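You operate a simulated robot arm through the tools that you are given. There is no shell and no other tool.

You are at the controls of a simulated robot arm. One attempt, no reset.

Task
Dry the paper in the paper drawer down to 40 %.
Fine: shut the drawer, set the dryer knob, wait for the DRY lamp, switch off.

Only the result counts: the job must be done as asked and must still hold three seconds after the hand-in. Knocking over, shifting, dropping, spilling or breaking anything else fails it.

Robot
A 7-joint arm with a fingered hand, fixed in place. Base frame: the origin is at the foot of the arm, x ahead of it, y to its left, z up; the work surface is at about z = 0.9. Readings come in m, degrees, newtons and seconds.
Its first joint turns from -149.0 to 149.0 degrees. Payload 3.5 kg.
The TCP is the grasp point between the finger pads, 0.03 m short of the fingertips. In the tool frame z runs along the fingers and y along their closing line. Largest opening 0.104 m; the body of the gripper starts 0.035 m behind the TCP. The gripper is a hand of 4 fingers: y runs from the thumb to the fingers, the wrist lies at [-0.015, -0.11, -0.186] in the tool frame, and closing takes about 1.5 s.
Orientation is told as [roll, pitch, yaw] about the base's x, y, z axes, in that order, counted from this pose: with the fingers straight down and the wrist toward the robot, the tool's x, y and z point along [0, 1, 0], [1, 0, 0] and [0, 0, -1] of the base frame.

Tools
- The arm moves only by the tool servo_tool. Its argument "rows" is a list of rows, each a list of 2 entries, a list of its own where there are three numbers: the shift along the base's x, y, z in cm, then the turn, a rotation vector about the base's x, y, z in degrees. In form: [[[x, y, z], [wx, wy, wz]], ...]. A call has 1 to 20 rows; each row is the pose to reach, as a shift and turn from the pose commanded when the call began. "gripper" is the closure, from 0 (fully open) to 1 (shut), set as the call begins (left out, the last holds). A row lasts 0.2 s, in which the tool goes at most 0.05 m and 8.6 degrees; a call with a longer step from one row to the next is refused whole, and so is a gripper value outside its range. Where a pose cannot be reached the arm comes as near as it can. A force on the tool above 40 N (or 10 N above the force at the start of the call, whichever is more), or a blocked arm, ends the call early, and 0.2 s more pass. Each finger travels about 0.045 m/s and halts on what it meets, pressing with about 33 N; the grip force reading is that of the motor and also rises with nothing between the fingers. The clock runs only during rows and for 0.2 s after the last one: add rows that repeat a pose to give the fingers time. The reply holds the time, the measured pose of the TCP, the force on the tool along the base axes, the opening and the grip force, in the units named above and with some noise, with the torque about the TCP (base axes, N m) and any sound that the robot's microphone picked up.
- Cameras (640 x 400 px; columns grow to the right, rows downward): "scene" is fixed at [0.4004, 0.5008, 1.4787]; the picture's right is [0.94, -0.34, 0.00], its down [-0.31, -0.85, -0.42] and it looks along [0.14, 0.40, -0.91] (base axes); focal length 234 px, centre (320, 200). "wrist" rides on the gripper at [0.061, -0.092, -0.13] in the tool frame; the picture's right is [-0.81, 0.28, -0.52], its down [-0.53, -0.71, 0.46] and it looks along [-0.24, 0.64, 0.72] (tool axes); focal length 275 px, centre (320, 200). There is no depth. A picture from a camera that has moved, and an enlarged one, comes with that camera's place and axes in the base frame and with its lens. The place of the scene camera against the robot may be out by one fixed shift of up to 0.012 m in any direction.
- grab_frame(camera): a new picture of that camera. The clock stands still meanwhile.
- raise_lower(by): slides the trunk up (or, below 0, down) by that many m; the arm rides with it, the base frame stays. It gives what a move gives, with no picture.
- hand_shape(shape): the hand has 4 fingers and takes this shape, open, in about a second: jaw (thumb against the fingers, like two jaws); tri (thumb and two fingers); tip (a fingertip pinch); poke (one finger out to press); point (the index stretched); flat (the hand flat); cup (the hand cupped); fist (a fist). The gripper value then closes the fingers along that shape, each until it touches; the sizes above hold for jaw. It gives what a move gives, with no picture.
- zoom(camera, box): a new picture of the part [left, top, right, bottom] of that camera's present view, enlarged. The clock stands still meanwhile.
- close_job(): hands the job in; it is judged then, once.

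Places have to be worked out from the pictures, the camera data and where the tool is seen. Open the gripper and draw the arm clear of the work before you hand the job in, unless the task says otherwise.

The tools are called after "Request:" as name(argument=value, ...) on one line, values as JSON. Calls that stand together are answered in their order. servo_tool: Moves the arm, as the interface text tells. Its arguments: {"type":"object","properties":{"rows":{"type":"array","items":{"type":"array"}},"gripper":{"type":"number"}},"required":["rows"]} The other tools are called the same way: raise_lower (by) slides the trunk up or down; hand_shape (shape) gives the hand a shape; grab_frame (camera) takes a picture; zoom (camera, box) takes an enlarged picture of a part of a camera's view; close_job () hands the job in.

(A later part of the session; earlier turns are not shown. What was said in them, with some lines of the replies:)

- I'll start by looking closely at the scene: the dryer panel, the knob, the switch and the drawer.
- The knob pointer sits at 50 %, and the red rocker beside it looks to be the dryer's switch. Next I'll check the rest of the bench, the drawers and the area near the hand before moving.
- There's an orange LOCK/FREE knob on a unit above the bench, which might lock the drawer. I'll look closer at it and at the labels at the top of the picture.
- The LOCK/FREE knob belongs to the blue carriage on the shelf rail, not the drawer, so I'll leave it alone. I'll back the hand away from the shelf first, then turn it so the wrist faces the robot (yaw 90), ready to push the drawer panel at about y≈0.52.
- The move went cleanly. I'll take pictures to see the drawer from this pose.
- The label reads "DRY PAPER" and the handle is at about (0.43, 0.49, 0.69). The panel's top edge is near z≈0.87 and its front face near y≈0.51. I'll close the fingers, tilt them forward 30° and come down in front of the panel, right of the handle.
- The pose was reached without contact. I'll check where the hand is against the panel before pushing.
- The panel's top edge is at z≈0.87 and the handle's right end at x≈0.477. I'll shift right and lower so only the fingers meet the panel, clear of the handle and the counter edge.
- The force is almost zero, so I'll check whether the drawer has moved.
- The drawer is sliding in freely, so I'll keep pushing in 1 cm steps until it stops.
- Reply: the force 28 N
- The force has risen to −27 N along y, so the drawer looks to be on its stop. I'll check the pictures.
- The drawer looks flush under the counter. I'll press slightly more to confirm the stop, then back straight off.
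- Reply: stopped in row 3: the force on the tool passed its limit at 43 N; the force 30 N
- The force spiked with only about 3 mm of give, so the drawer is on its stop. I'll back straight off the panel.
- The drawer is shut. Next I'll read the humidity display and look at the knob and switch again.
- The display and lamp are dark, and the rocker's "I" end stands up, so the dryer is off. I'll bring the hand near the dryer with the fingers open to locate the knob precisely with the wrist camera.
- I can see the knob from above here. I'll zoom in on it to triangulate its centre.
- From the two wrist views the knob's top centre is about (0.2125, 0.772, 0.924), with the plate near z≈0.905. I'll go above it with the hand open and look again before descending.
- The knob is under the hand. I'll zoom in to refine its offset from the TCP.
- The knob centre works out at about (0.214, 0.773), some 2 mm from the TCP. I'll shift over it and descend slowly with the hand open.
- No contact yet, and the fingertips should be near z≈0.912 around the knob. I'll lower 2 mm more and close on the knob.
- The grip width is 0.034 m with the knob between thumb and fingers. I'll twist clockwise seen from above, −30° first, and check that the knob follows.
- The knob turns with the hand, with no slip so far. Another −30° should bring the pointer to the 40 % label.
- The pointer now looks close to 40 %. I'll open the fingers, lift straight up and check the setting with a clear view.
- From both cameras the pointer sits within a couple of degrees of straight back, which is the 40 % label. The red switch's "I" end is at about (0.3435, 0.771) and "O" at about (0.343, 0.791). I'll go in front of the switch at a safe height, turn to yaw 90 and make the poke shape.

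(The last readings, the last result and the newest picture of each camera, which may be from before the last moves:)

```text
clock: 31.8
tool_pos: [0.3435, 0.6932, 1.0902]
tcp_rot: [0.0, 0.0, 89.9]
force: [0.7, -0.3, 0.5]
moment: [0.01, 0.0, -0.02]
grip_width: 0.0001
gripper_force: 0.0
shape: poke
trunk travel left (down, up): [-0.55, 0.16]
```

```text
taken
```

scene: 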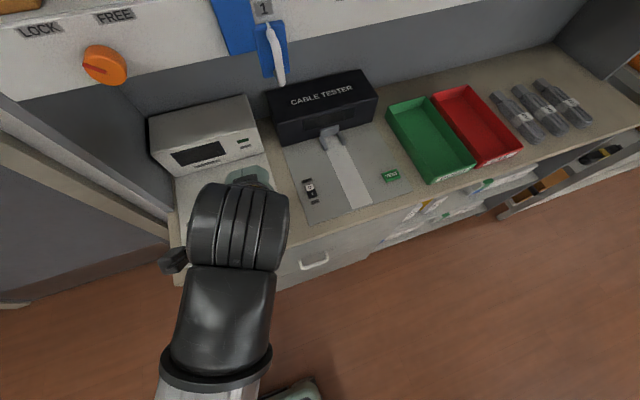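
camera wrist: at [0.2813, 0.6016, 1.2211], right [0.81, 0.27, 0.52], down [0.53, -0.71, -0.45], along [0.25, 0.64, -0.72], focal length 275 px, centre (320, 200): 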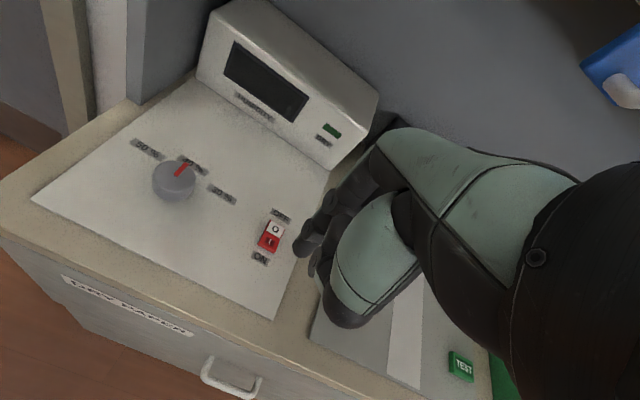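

The wrist camera now sees the knob, display, lamp and switch together. I'll zoom in on the poking finger to find its tip.

Request:
zoom(camera="wrist", box=[240, 150, 400, 350])

Request:
zoom(camera="wrist", box=[200, 50, 360, 150])

```text
2.00 times, centred on (320, 250) of wrist
camera zoom: at [0.2813, 0.6016, 1.2211], right [0.81, 0.27, 0.52], down [0.53, -0.71, -0.45], along [0.25, 0.64, -0.72], focal length 551 px, centre (320, 100)
```

zoom: 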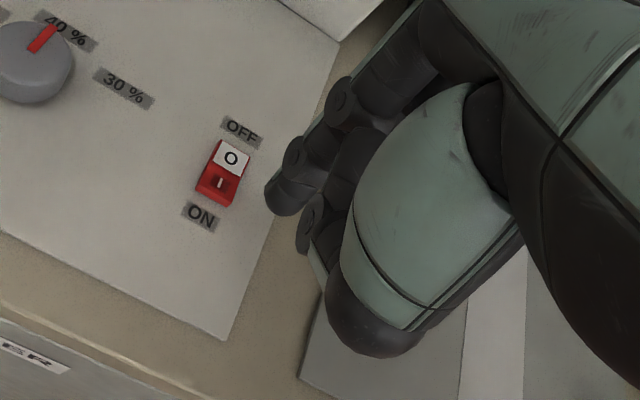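

```text
4.00 times, centred on (280, 100) of wrist
camera zoom: at [0.2813, 0.6016, 1.2211], right [0.81, 0.27, 0.52], down [0.53, -0.71, -0.45], along [0.25, 0.64, -0.72], focal length 1101 px, centre (480, 600)
```

zoom: 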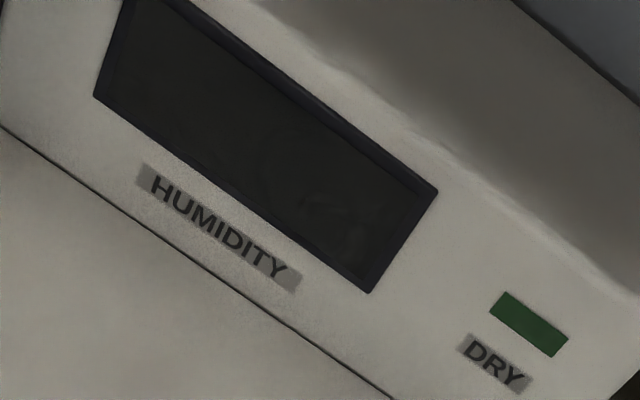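

The fingertip lies on the ray through pixel (302, 252), which puts it about 3 cm below the TCP and almost on its axis. I'll move over the "I" half of the red switch, staying above it, and check the alignment there.

Request:
servo_tool(rows=[[[0.2, 3, -2], [0, 0, 0]], [[0.5, 6, -4], [0, 0, 0]], [[0.5, 7.5, -7], [0, 0, 0]], [[0.5, 7.5, -10], [0, 0, 0]], [[0.5, 7.5, -11], [0, 0, 0]], [[0.5, 7.5, -11], [0, 0, 0]]])

Request:
zoom(camera="wrist", box=[220, 180, 380, 300])

Request:
grab_frame(camera="scene")

```text
clock: 33.2
tool_pos: [0.3484, 0.7677, 0.9806]
tcp_rot: [-0.2, 0.0, 89.9]
force: [0.4, -0.2, -0.2]
moment: [0.03, 0.03, -0.03]
grip_width: 0.0002
gripper_force: 0.0
shape: poke
trunk travel left (down, up): [-0.55, 0.16]
```

```text
3.33 times, centred on (300, 240) of wrist
camera zoom: at [0.2855, 0.6767, 1.1118], right [0.81, 0.27, 0.52], down [0.53, -0.71, -0.45], along [0.25, 0.64, -0.72], focal length 918 px, centre (387, 67)
```

zoom: 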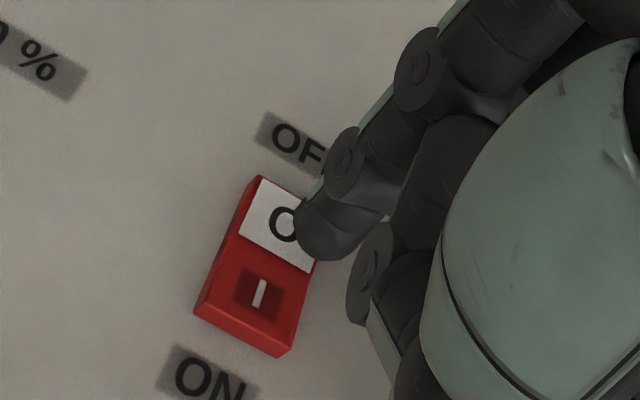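

```text
taken
```

scene: 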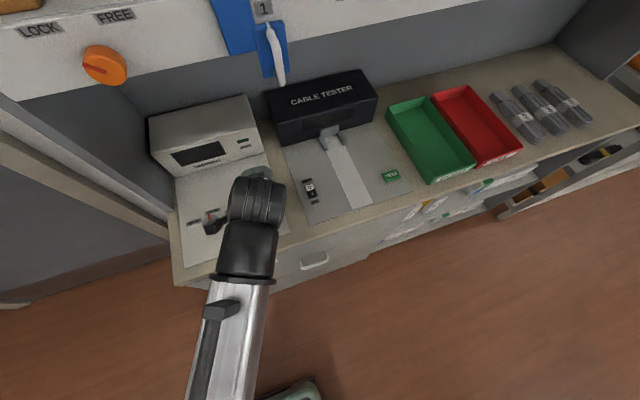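

At contact height the "I" mark is about (0.341, 0.768), the switch's front end y≈0.758, and the tip is near (0.341, 0.769). I'll shift 3 mm forward and come down to just above it for a check.

Request:
servo_tool(rows=[[[0, -0.3, -0.8], [0, 0, 0]], [[0, -0.3, -1.6], [0, 0, 0]], [[0, -0.3, -2.2], [0, 0, 0]], [[0, -0.3, -2.2], [0, 0, 0]]])

Request:
zoom(camera="wrist", box=[220, 180, 380, 300])

```text
clock: 34.2
tool_pos: [0.3501, 0.7648, 0.9584]
tcp_rot: [-0.1, 0.0, 89.9]
force: [-0.1, 0.1, -0.4]
moment: [0.01, -0.01, -0.02]
grip_width: 0.0001
gripper_force: 0.0
shape: poke
trunk travel left (down, up): [-0.55, 0.16]
```

```text
3.33 times, centred on (300, 240) of wrist
camera zoom: at [0.2862, 0.673, 1.0889], right [0.81, 0.27, 0.52], down [0.53, -0.71, -0.45], along [0.25, 0.64, -0.72], focal length 918 px, centre (387, 67)
```

zoom: 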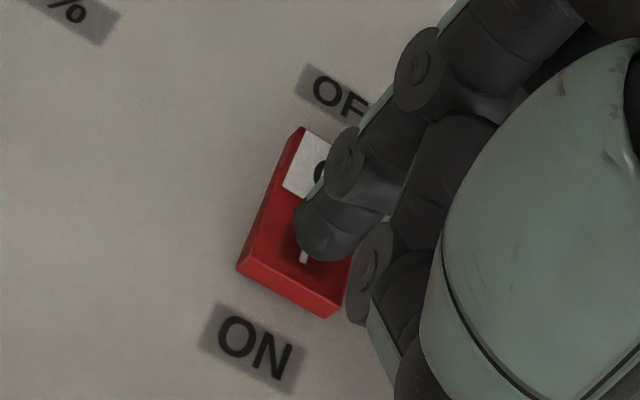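

The tip is right above the "I" mark. I'll press down in small steps to switch on.

Request:
servo_tool(rows=[[[0, 0, -0.3], [0, 0, 0]], [[0, 0, -0.6], [0, 0, 0]], [[0, 0, -0.9], [0, 0, 0]], [[0, 0, -1.1], [0, 0, 0]], [[0, 0, -1.3], [0, 0, 0]]])

Request:
zoom(camera="wrist", box=[220, 180, 380, 300])

Request:
zoom(camera="wrist", box=[200, 50, 400, 175])

```text
clock: 35.4
tool_pos: [0.3494, 0.7649, 0.9448]
tcp_rot: [0.0, 0.1, 89.9]
force: [-0.6, 0.4, 0.3]
moment: [0.0, 0.03, 0.01]
grip_width: 0.0
gripper_force: 0.1
shape: poke
trunk travel left (down, up): [-0.55, 0.16]
```

```text
3.33 times, centred on (300, 240) of wrist
camera zoom: at [0.2859, 0.6728, 1.0755], right [0.81, 0.27, 0.52], down [0.53, -0.71, -0.45], along [0.25, 0.64, -0.72], focal length 918 px, centre (387, 67)
```

zoom: 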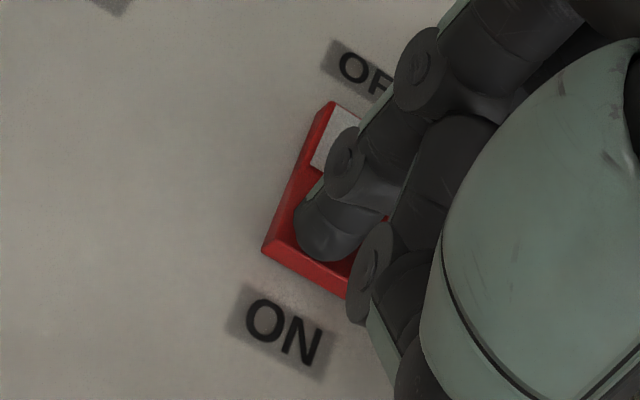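

```text
3.20 times, centred on (300, 112) of wrist
camera zoom: at [0.2859, 0.6728, 1.0755], right [0.81, 0.27, 0.52], down [0.53, -0.71, -0.45], along [0.25, 0.64, -0.72], focal length 881 px, centre (384, 480)
```

zoom: 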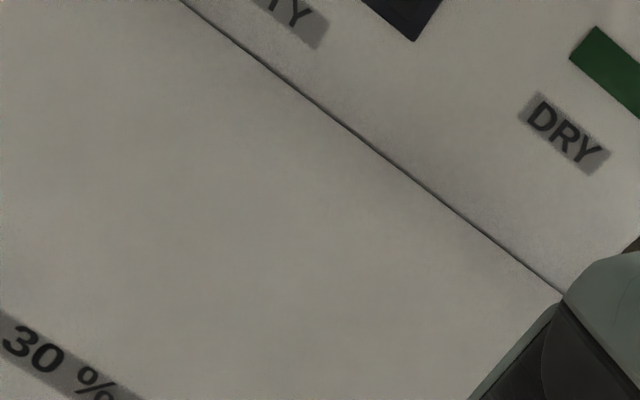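

There's no contact force yet, so I'll keep pressing in 2 mm steps.

Request:
servo_tool(rows=[[[0, 0, -0.2], [0, 0, 0]], [[0, 0, -0.4], [0, 0, 0]], [[0, 0, -0.6], [0, 0, 0]]])

Request:
zoom(camera="wrist", box=[220, 180, 380, 300])

Request:
zoom(camera="scene", box=[140, 90, 300, 190])

```text
clock: 36.2
tool_pos: [0.3487, 0.7644, 0.9417]
tcp_rot: [-0.1, -0.2, 89.9]
force: [1.7, 2.3, 19.8]
moment: [0.12, 0.06, -0.02]
grip_width: 0.0001
gripper_force: 0.1
shape: poke
trunk travel left (down, up): [-0.55, 0.16]
heard: click, click
```

```text
3.33 times, centred on (300, 240) of wrist
camera zoom: at [0.2859, 0.6722, 1.0717], right [0.81, 0.27, 0.52], down [0.53, -0.71, -0.46], along [0.25, 0.65, -0.72], focal length 918 px, centre (387, 67)
```

zoom: 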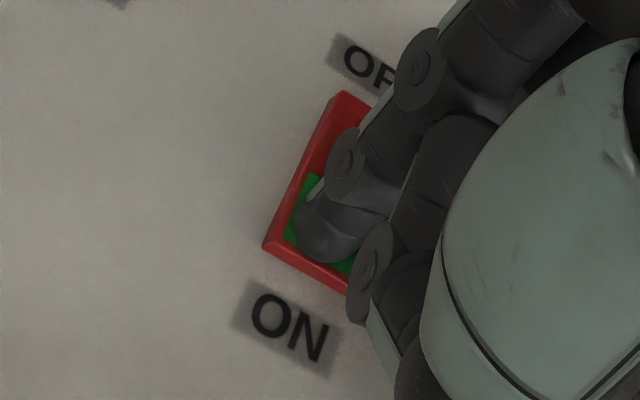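

```text
4.00 times, centred on (220, 140) of scene
camera zoom: at [0.4004, 0.5008, 1.4787], right [0.94, -0.34, 0.0], down [-0.31, -0.85, -0.42], along [0.14, 0.4, -0.91], focal length 935 px, centre (720, 440)
```

zoom: 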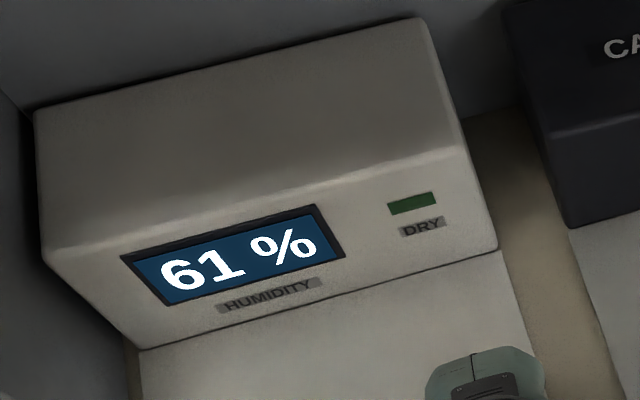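

It clicked on: the rocker shows green and the display reads 61 %. I'll lift off, hover over the "O" half ready to switch off, and watch the display.

Request:
servo_tool(rows=[[[0, 0, 0.8], [0, 0, 0]], [[0, 0, 1.8], [0, 0, 0]], [[0, 1.2, 2.2], [0, 0, 0]], [[0, 2.4, 2.2], [0, 0, 0]], [[0, 2.4, 2.2], [0, 0, 0]]])

Request:
zoom(camera="wrist", box=[220, 180, 380, 300])

Request:
zoom(camera="scene", box=[140, 90, 300, 190])

```text
clock: 37.4
tool_pos: [0.3487, 0.7874, 0.9603]
tcp_rot: [-0.2, 0.0, 89.9]
force: [0.4, 0.0, -0.1]
moment: [-0.03, -0.01, 0.03]
grip_width: 0.0001
gripper_force: 0.0
shape: poke
trunk travel left (down, up): [-0.55, 0.16]
```

```text
3.33 times, centred on (300, 240) of wrist
camera zoom: at [0.2848, 0.6973, 1.0915], right [0.81, 0.27, 0.52], down [0.53, -0.71, -0.45], along [0.25, 0.64, -0.72], focal length 918 px, centre (387, 67)
```

zoom: 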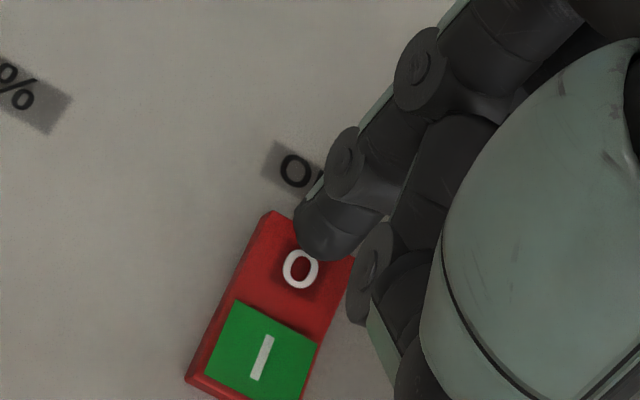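

```text
4.00 times, centred on (220, 140) of scene
camera zoom: at [0.4004, 0.5008, 1.4787], right [0.94, -0.34, 0.0], down [-0.31, -0.85, -0.42], along [0.14, 0.4, -0.91], focal length 935 px, centre (720, 440)
```

zoom: 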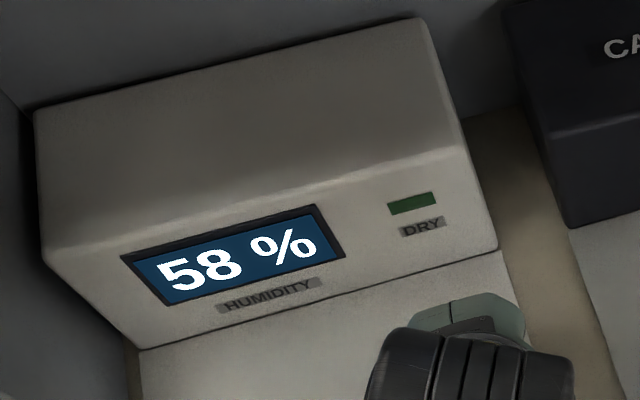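

The display reads 58 %, falling about 2.5 % per second, and the tip lines up with "O". I'll lower to just above the raised "O" end while waiting and keep checking.

Request:
servo_tool(rows=[[[0, 0, -0.3], [0, 0, 0]], [[0, 0, -0.6], [0, 0, 0]], [[0, 0, -0.9], [0, 0, 0]], [[0, 0, -0.9], [0, 0, 0]], [[0, 0, -0.9], [0, 0, 0]]])

Request:
zoom(camera="wrist", box=[220, 180, 380, 300])

Request:
zoom(camera="scene", box=[140, 90, 300, 190])

```text
clock: 38.6
tool_pos: [0.3483, 0.7899, 0.9522]
tcp_rot: [-0.1, 0.0, 89.9]
force: [0.2, -0.2, -0.1]
moment: [-0.03, -0.02, 0.0]
grip_width: 0.0
gripper_force: 0.1
shape: poke
trunk travel left (down, up): [-0.55, 0.16]
```

```text
3.33 times, centred on (300, 240) of wrist
camera zoom: at [0.2854, 0.6971, 1.0825], right [0.81, 0.27, 0.52], down [0.53, -0.71, -0.45], along [0.25, 0.64, -0.72], focal length 918 px, centre (387, 67)
```

zoom: 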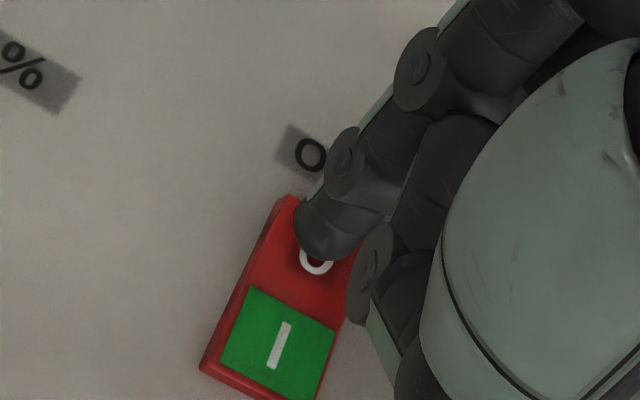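

```text
4.00 times, centred on (220, 140) of scene
camera zoom: at [0.4004, 0.5008, 1.4787], right [0.94, -0.34, 0.0], down [-0.31, -0.85, -0.42], along [0.14, 0.4, -0.91], focal length 935 px, centre (720, 440)
```

zoom: 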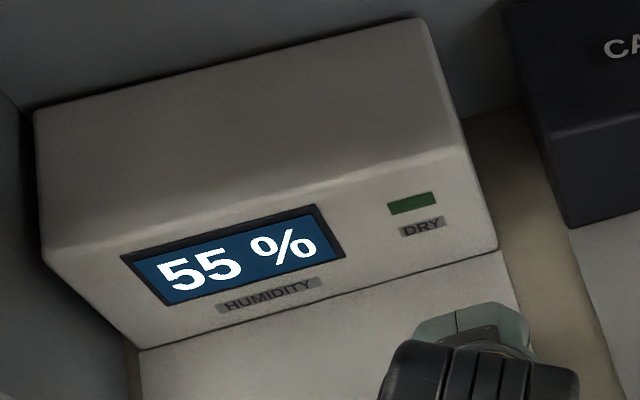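

The display reads 55 % at 38.6 s, so 40 % should come near 44.6 s. I'll hold here for about 4 s.

Request:
servo_tool(rows=[[[0, 0, 0], [0, 0, 0]], [[0, 0, 0], [0, 0, 0]], [[0, 0, 0], [0, 0, 0]], [[0, 0, 0], [0, 0, 0]], [[0, 0, 0], [0, 0, 0]], [[0, 0, 0], [0, 0, 0]], [[0, 0, 0], [0, 0, 0]], [[0, 0, 0], [0, 0, 0]], [[0, 0, 0], [0, 0, 0]], [[0, 0, 0], [0, 0, 0]], [[0, 0, 0], [0, 0, 0]], [[0, 0, 0], [0, 0, 0]], [[0, 0, 0], [0, 0, 0]], [[0, 0, 0], [0, 0, 0]], [[0, 0, 0], [0, 0, 0]], [[0, 0, 0], [0, 0, 0]], [[0, 0, 0], [0, 0, 0]], [[0, 0, 0], [0, 0, 0]]])

Request:
zoom(camera="scene", box=[140, 90, 300, 190])

```text
clock: 42.4
tool_pos: [0.3475, 0.7881, 0.9516]
tcp_rot: [-0.1, 0.0, 89.8]
force: [-0.2, -0.1, 0.4]
moment: [0.01, 0.02, -0.01]
grip_width: 0.0001
gripper_force: 0.0
shape: poke
trunk travel left (down, up): [-0.55, 0.16]
```

```text
4.00 times, centred on (220, 140) of scene
camera zoom: at [0.4004, 0.5008, 1.4787], right [0.94, -0.34, 0.0], down [-0.31, -0.85, -0.42], along [0.14, 0.4, -0.91], focal length 935 px, centre (720, 440)
```

zoom: 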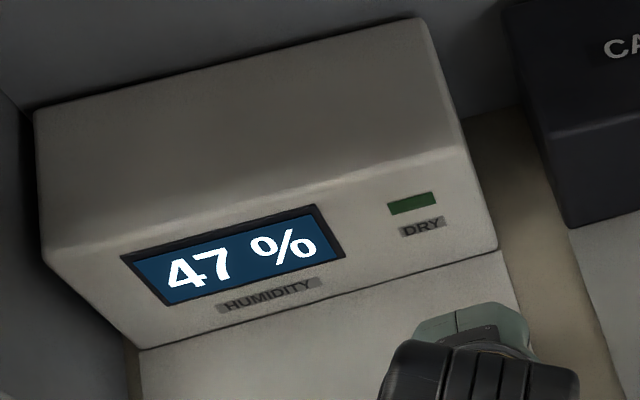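

The display reads 47 % and is slowing to about 2 % per second. I'll hold another 2.4 s.

Request:
servo_tool(rows=[[[0, 0, 0], [0, 0, 0]], [[0, 0, 0], [0, 0, 0]], [[0, 0, 0], [0, 0, 0]], [[0, 0, 0], [0, 0, 0]], [[0, 0, 0], [0, 0, 0]], [[0, 0, 0], [0, 0, 0]], [[0, 0, 0], [0, 0, 0]], [[0, 0, 0], [0, 0, 0]], [[0, 0, 0], [0, 0, 0]], [[0, 0, 0], [0, 0, 0]], [[0, 0, 0], [0, 0, 0]]])

Request:
zoom(camera="scene", box=[140, 90, 300, 190])

```text
clock: 44.8
tool_pos: [0.3496, 0.7883, 0.9518]
tcp_rot: [-0.2, 0.0, 89.9]
force: [1.1, 0.2, 0.0]
moment: [0.04, -0.01, 0.0]
grip_width: 0.0
gripper_force: 0.1
shape: poke
trunk travel left (down, up): [-0.55, 0.16]
```

```text
4.00 times, centred on (220, 140) of scene
camera zoom: at [0.4004, 0.5008, 1.4787], right [0.94, -0.34, 0.0], down [-0.31, -0.85, -0.42], along [0.14, 0.4, -0.91], focal length 935 px, centre (720, 440)
```

zoom: 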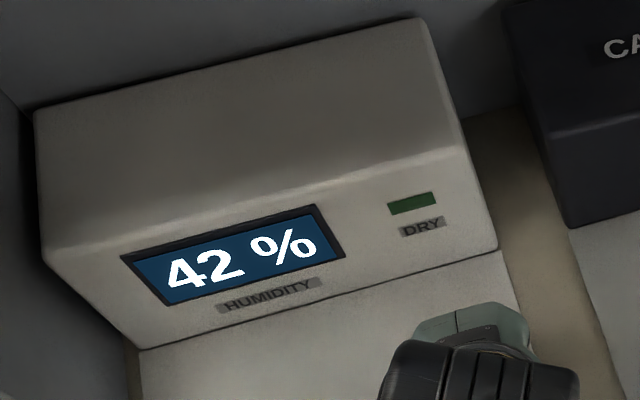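

The display reads 42 % with the lamp still dark. I'll step a short time and check again.

Request:
servo_tool(rows=[[[0, 0, 0], [0, 0, 0]], [[0, 0, 0], [0, 0, 0]], [[0, 0, -0.2], [0, 0, 0]]])

Request:
zoom(camera="scene", box=[140, 90, 300, 190])

```text
clock: 45.6
tool_pos: [0.3491, 0.7893, 0.9492]
tcp_rot: [0.0, 0.0, 89.9]
force: [0.4, -0.1, -0.4]
moment: [0.0, -0.01, 0.0]
grip_width: 0.0
gripper_force: 0.0
shape: poke
trunk travel left (down, up): [-0.55, 0.16]
```

```text
4.00 times, centred on (220, 140) of scene
camera zoom: at [0.4004, 0.5008, 1.4787], right [0.94, -0.34, 0.0], down [-0.31, -0.85, -0.42], along [0.14, 0.4, -0.91], focal length 935 px, centre (720, 440)
```

zoom: 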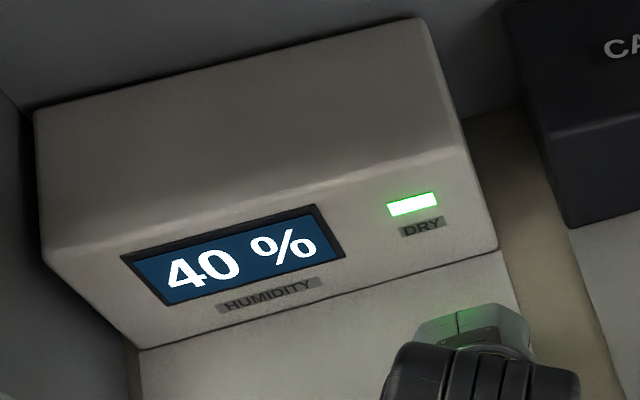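

The DRY lamp is lit at 40 %, so I'll press "O" now.

Request:
servo_tool(rows=[[[0, 0, -0.5], [0, 0, 0]], [[0, 0, -0.9], [0, 0, 0]], [[0, 0, -1.1], [0, 0, 0]]])

Request:
zoom(camera="scene", box=[140, 90, 300, 190])

Request:
zoom(camera="wrist", box=[220, 180, 380, 300])

```text
clock: 46.4
tool_pos: [0.3482, 0.788, 0.9417]
tcp_rot: [0.0, -0.3, 89.9]
force: [1.8, 8.0, 24.8]
moment: [0.19, -0.26, 0.1]
grip_width: 0.0001
gripper_force: 0.0
shape: poke
trunk travel left (down, up): [-0.55, 0.16]
heard: click, click
```

```text
4.00 times, centred on (220, 140) of scene
camera zoom: at [0.4004, 0.5008, 1.4787], right [0.94, -0.34, 0.0], down [-0.31, -0.85, -0.42], along [0.14, 0.4, -0.91], focal length 935 px, centre (720, 440)
```

zoom: 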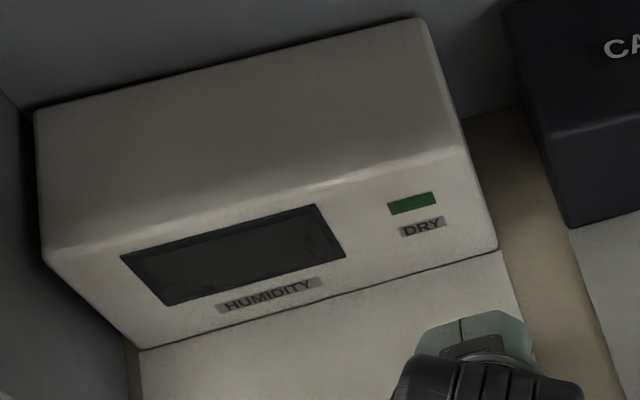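

```text
3.33 times, centred on (300, 240) of wrist
camera zoom: at [0.2855, 0.6969, 1.0724], right [0.81, 0.27, 0.52], down [0.53, -0.71, -0.46], along [0.25, 0.65, -0.72], focal length 918 px, centre (387, 67)
```

zoom: 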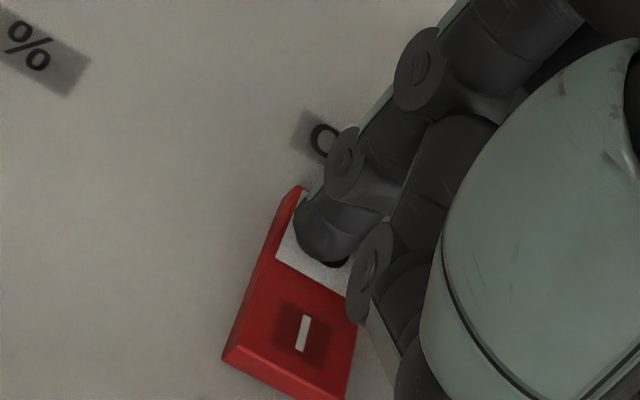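

The dryer is off: display and lamp are dark and the rocker has gone back to "O". I'll lift straight up, retreat from the bench and open the hand.

Request:
servo_tool(rows=[[[0, 0, 1], [0, 0, 0]], [[0, 0, 3], [0, 0, 0]], [[0, 0, 6], [0, 0, 0]], [[0, -3, 9], [0, 0, 0]], [[0, -7, 12], [0, 0, 0]], [[0, -11, 14], [0, 0, 0]], [[0, -15, 15], [0, 0, 0]], [[3, -19, 15], [0, 0, 0]], [[6, -22, 15], [0, 0, 0]], [[9, -25, 15], [0, 0, 0]], [[12, -28, 15], [0, 0, 0]], [[15, -31, 15], [0, 0, 0]], [[18, -33, 15], [0, 0, 0]], [[18, -33, 15], [0, 0, 0]]])

Request:
hand_shape(shape="jaw")

Request:
grab_frame(camera="scene")

Request:
zoom(camera="scene", box=[160, 160, 400, 310])

Request:
grab_frame(camera="wrist")

```text
clock: 49.4
tool_pos: [0.5273, 0.4566, 1.0877]
tcp_rot: [-0.2, 0.1, 90.0]
force: [-0.9, 0.5, -0.8]
moment: [-0.02, -0.02, -0.02]
grip_width: 0.0001
gripper_force: 0.2
shape: poke
trunk travel left (down, up): [-0.55, 0.16]
```

```text
clock: 50.3
tool_pos: [0.5293, 0.4571, 1.0869]
tcp_rot: [-0.1, 0.0, 90.0]
force: [0.5, 0.4, -0.4]
moment: [0.01, 0.02, 0.01]
grip_width: 0.104
gripper_force: 0.0
shape: jaw
trunk travel left (down, up): [-0.55, 0.16]
```

```text
taken
```

scene: 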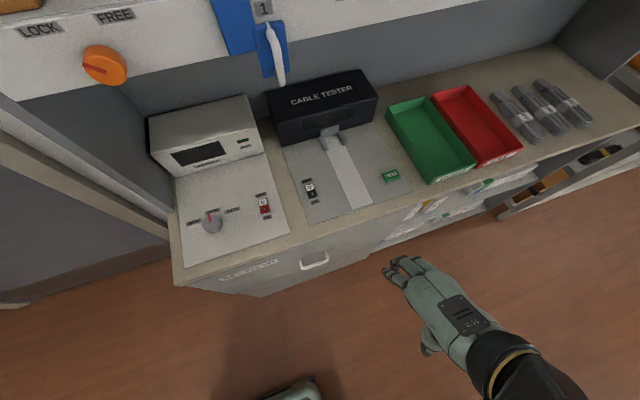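

```text
2.67 times, centred on (280, 235) of scene
camera zoom: at [0.4004, 0.5008, 1.4787], right [0.94, -0.34, 0.0], down [-0.31, -0.85, -0.42], along [0.14, 0.4, -0.91], focal length 624 px, centre (427, 107)
```

zoom: 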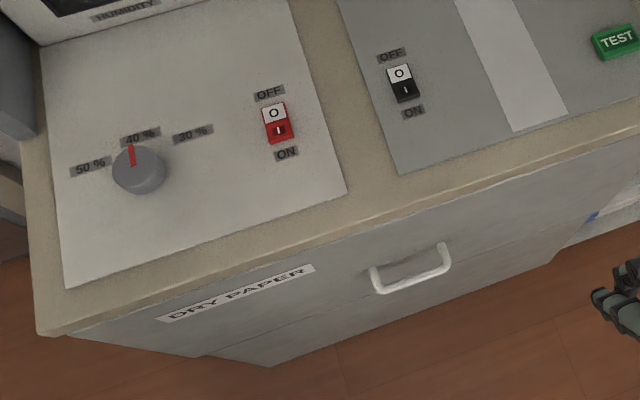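

```text
taken
camera wrist: at [0.4653, 0.3662, 1.2184], right [0.81, 0.27, 0.52], down [0.53, -0.71, -0.45], along [0.25, 0.64, -0.72], focal length 275 px, centre (320, 200)
```

wrist: 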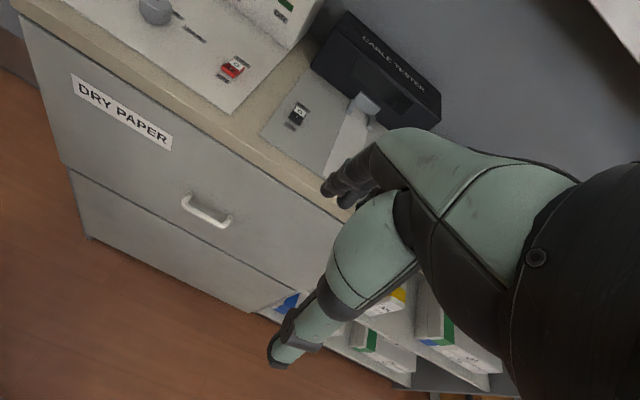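

The drawer is shut, the knob points at 40 %, and the dryer is off after the DRY lamp lit at 40 %. Nothing else has moved, and the hand is open and clear of the bench, so I'm handing the job in.

Request:
close_job()

```text
The job is handed in.
```

The paper in the drawer is dried to 40 % and the job is handed in. The result of the judging was not shown to me.

- **Drawer:** I pushed the "DRY PAPER" drawer in until it hit its stop, and it was still shut in the last picture.
- **Dryer knob:** It was at 50 % and I turned it to 40 %.
- **Drying:** The display started at 61 %. The DRY lamp lit when it reached 40 %.
- **Switch-off:** I pressed "O" at once. It clicked off within 0.8 s, so the humidity may have dropped slightly below 40 % in that time. The display goes dark when the dryer is off, so I have no final reading.

The last pictures show nothing else moved. The hand was open and clear of the bench at hand-in.
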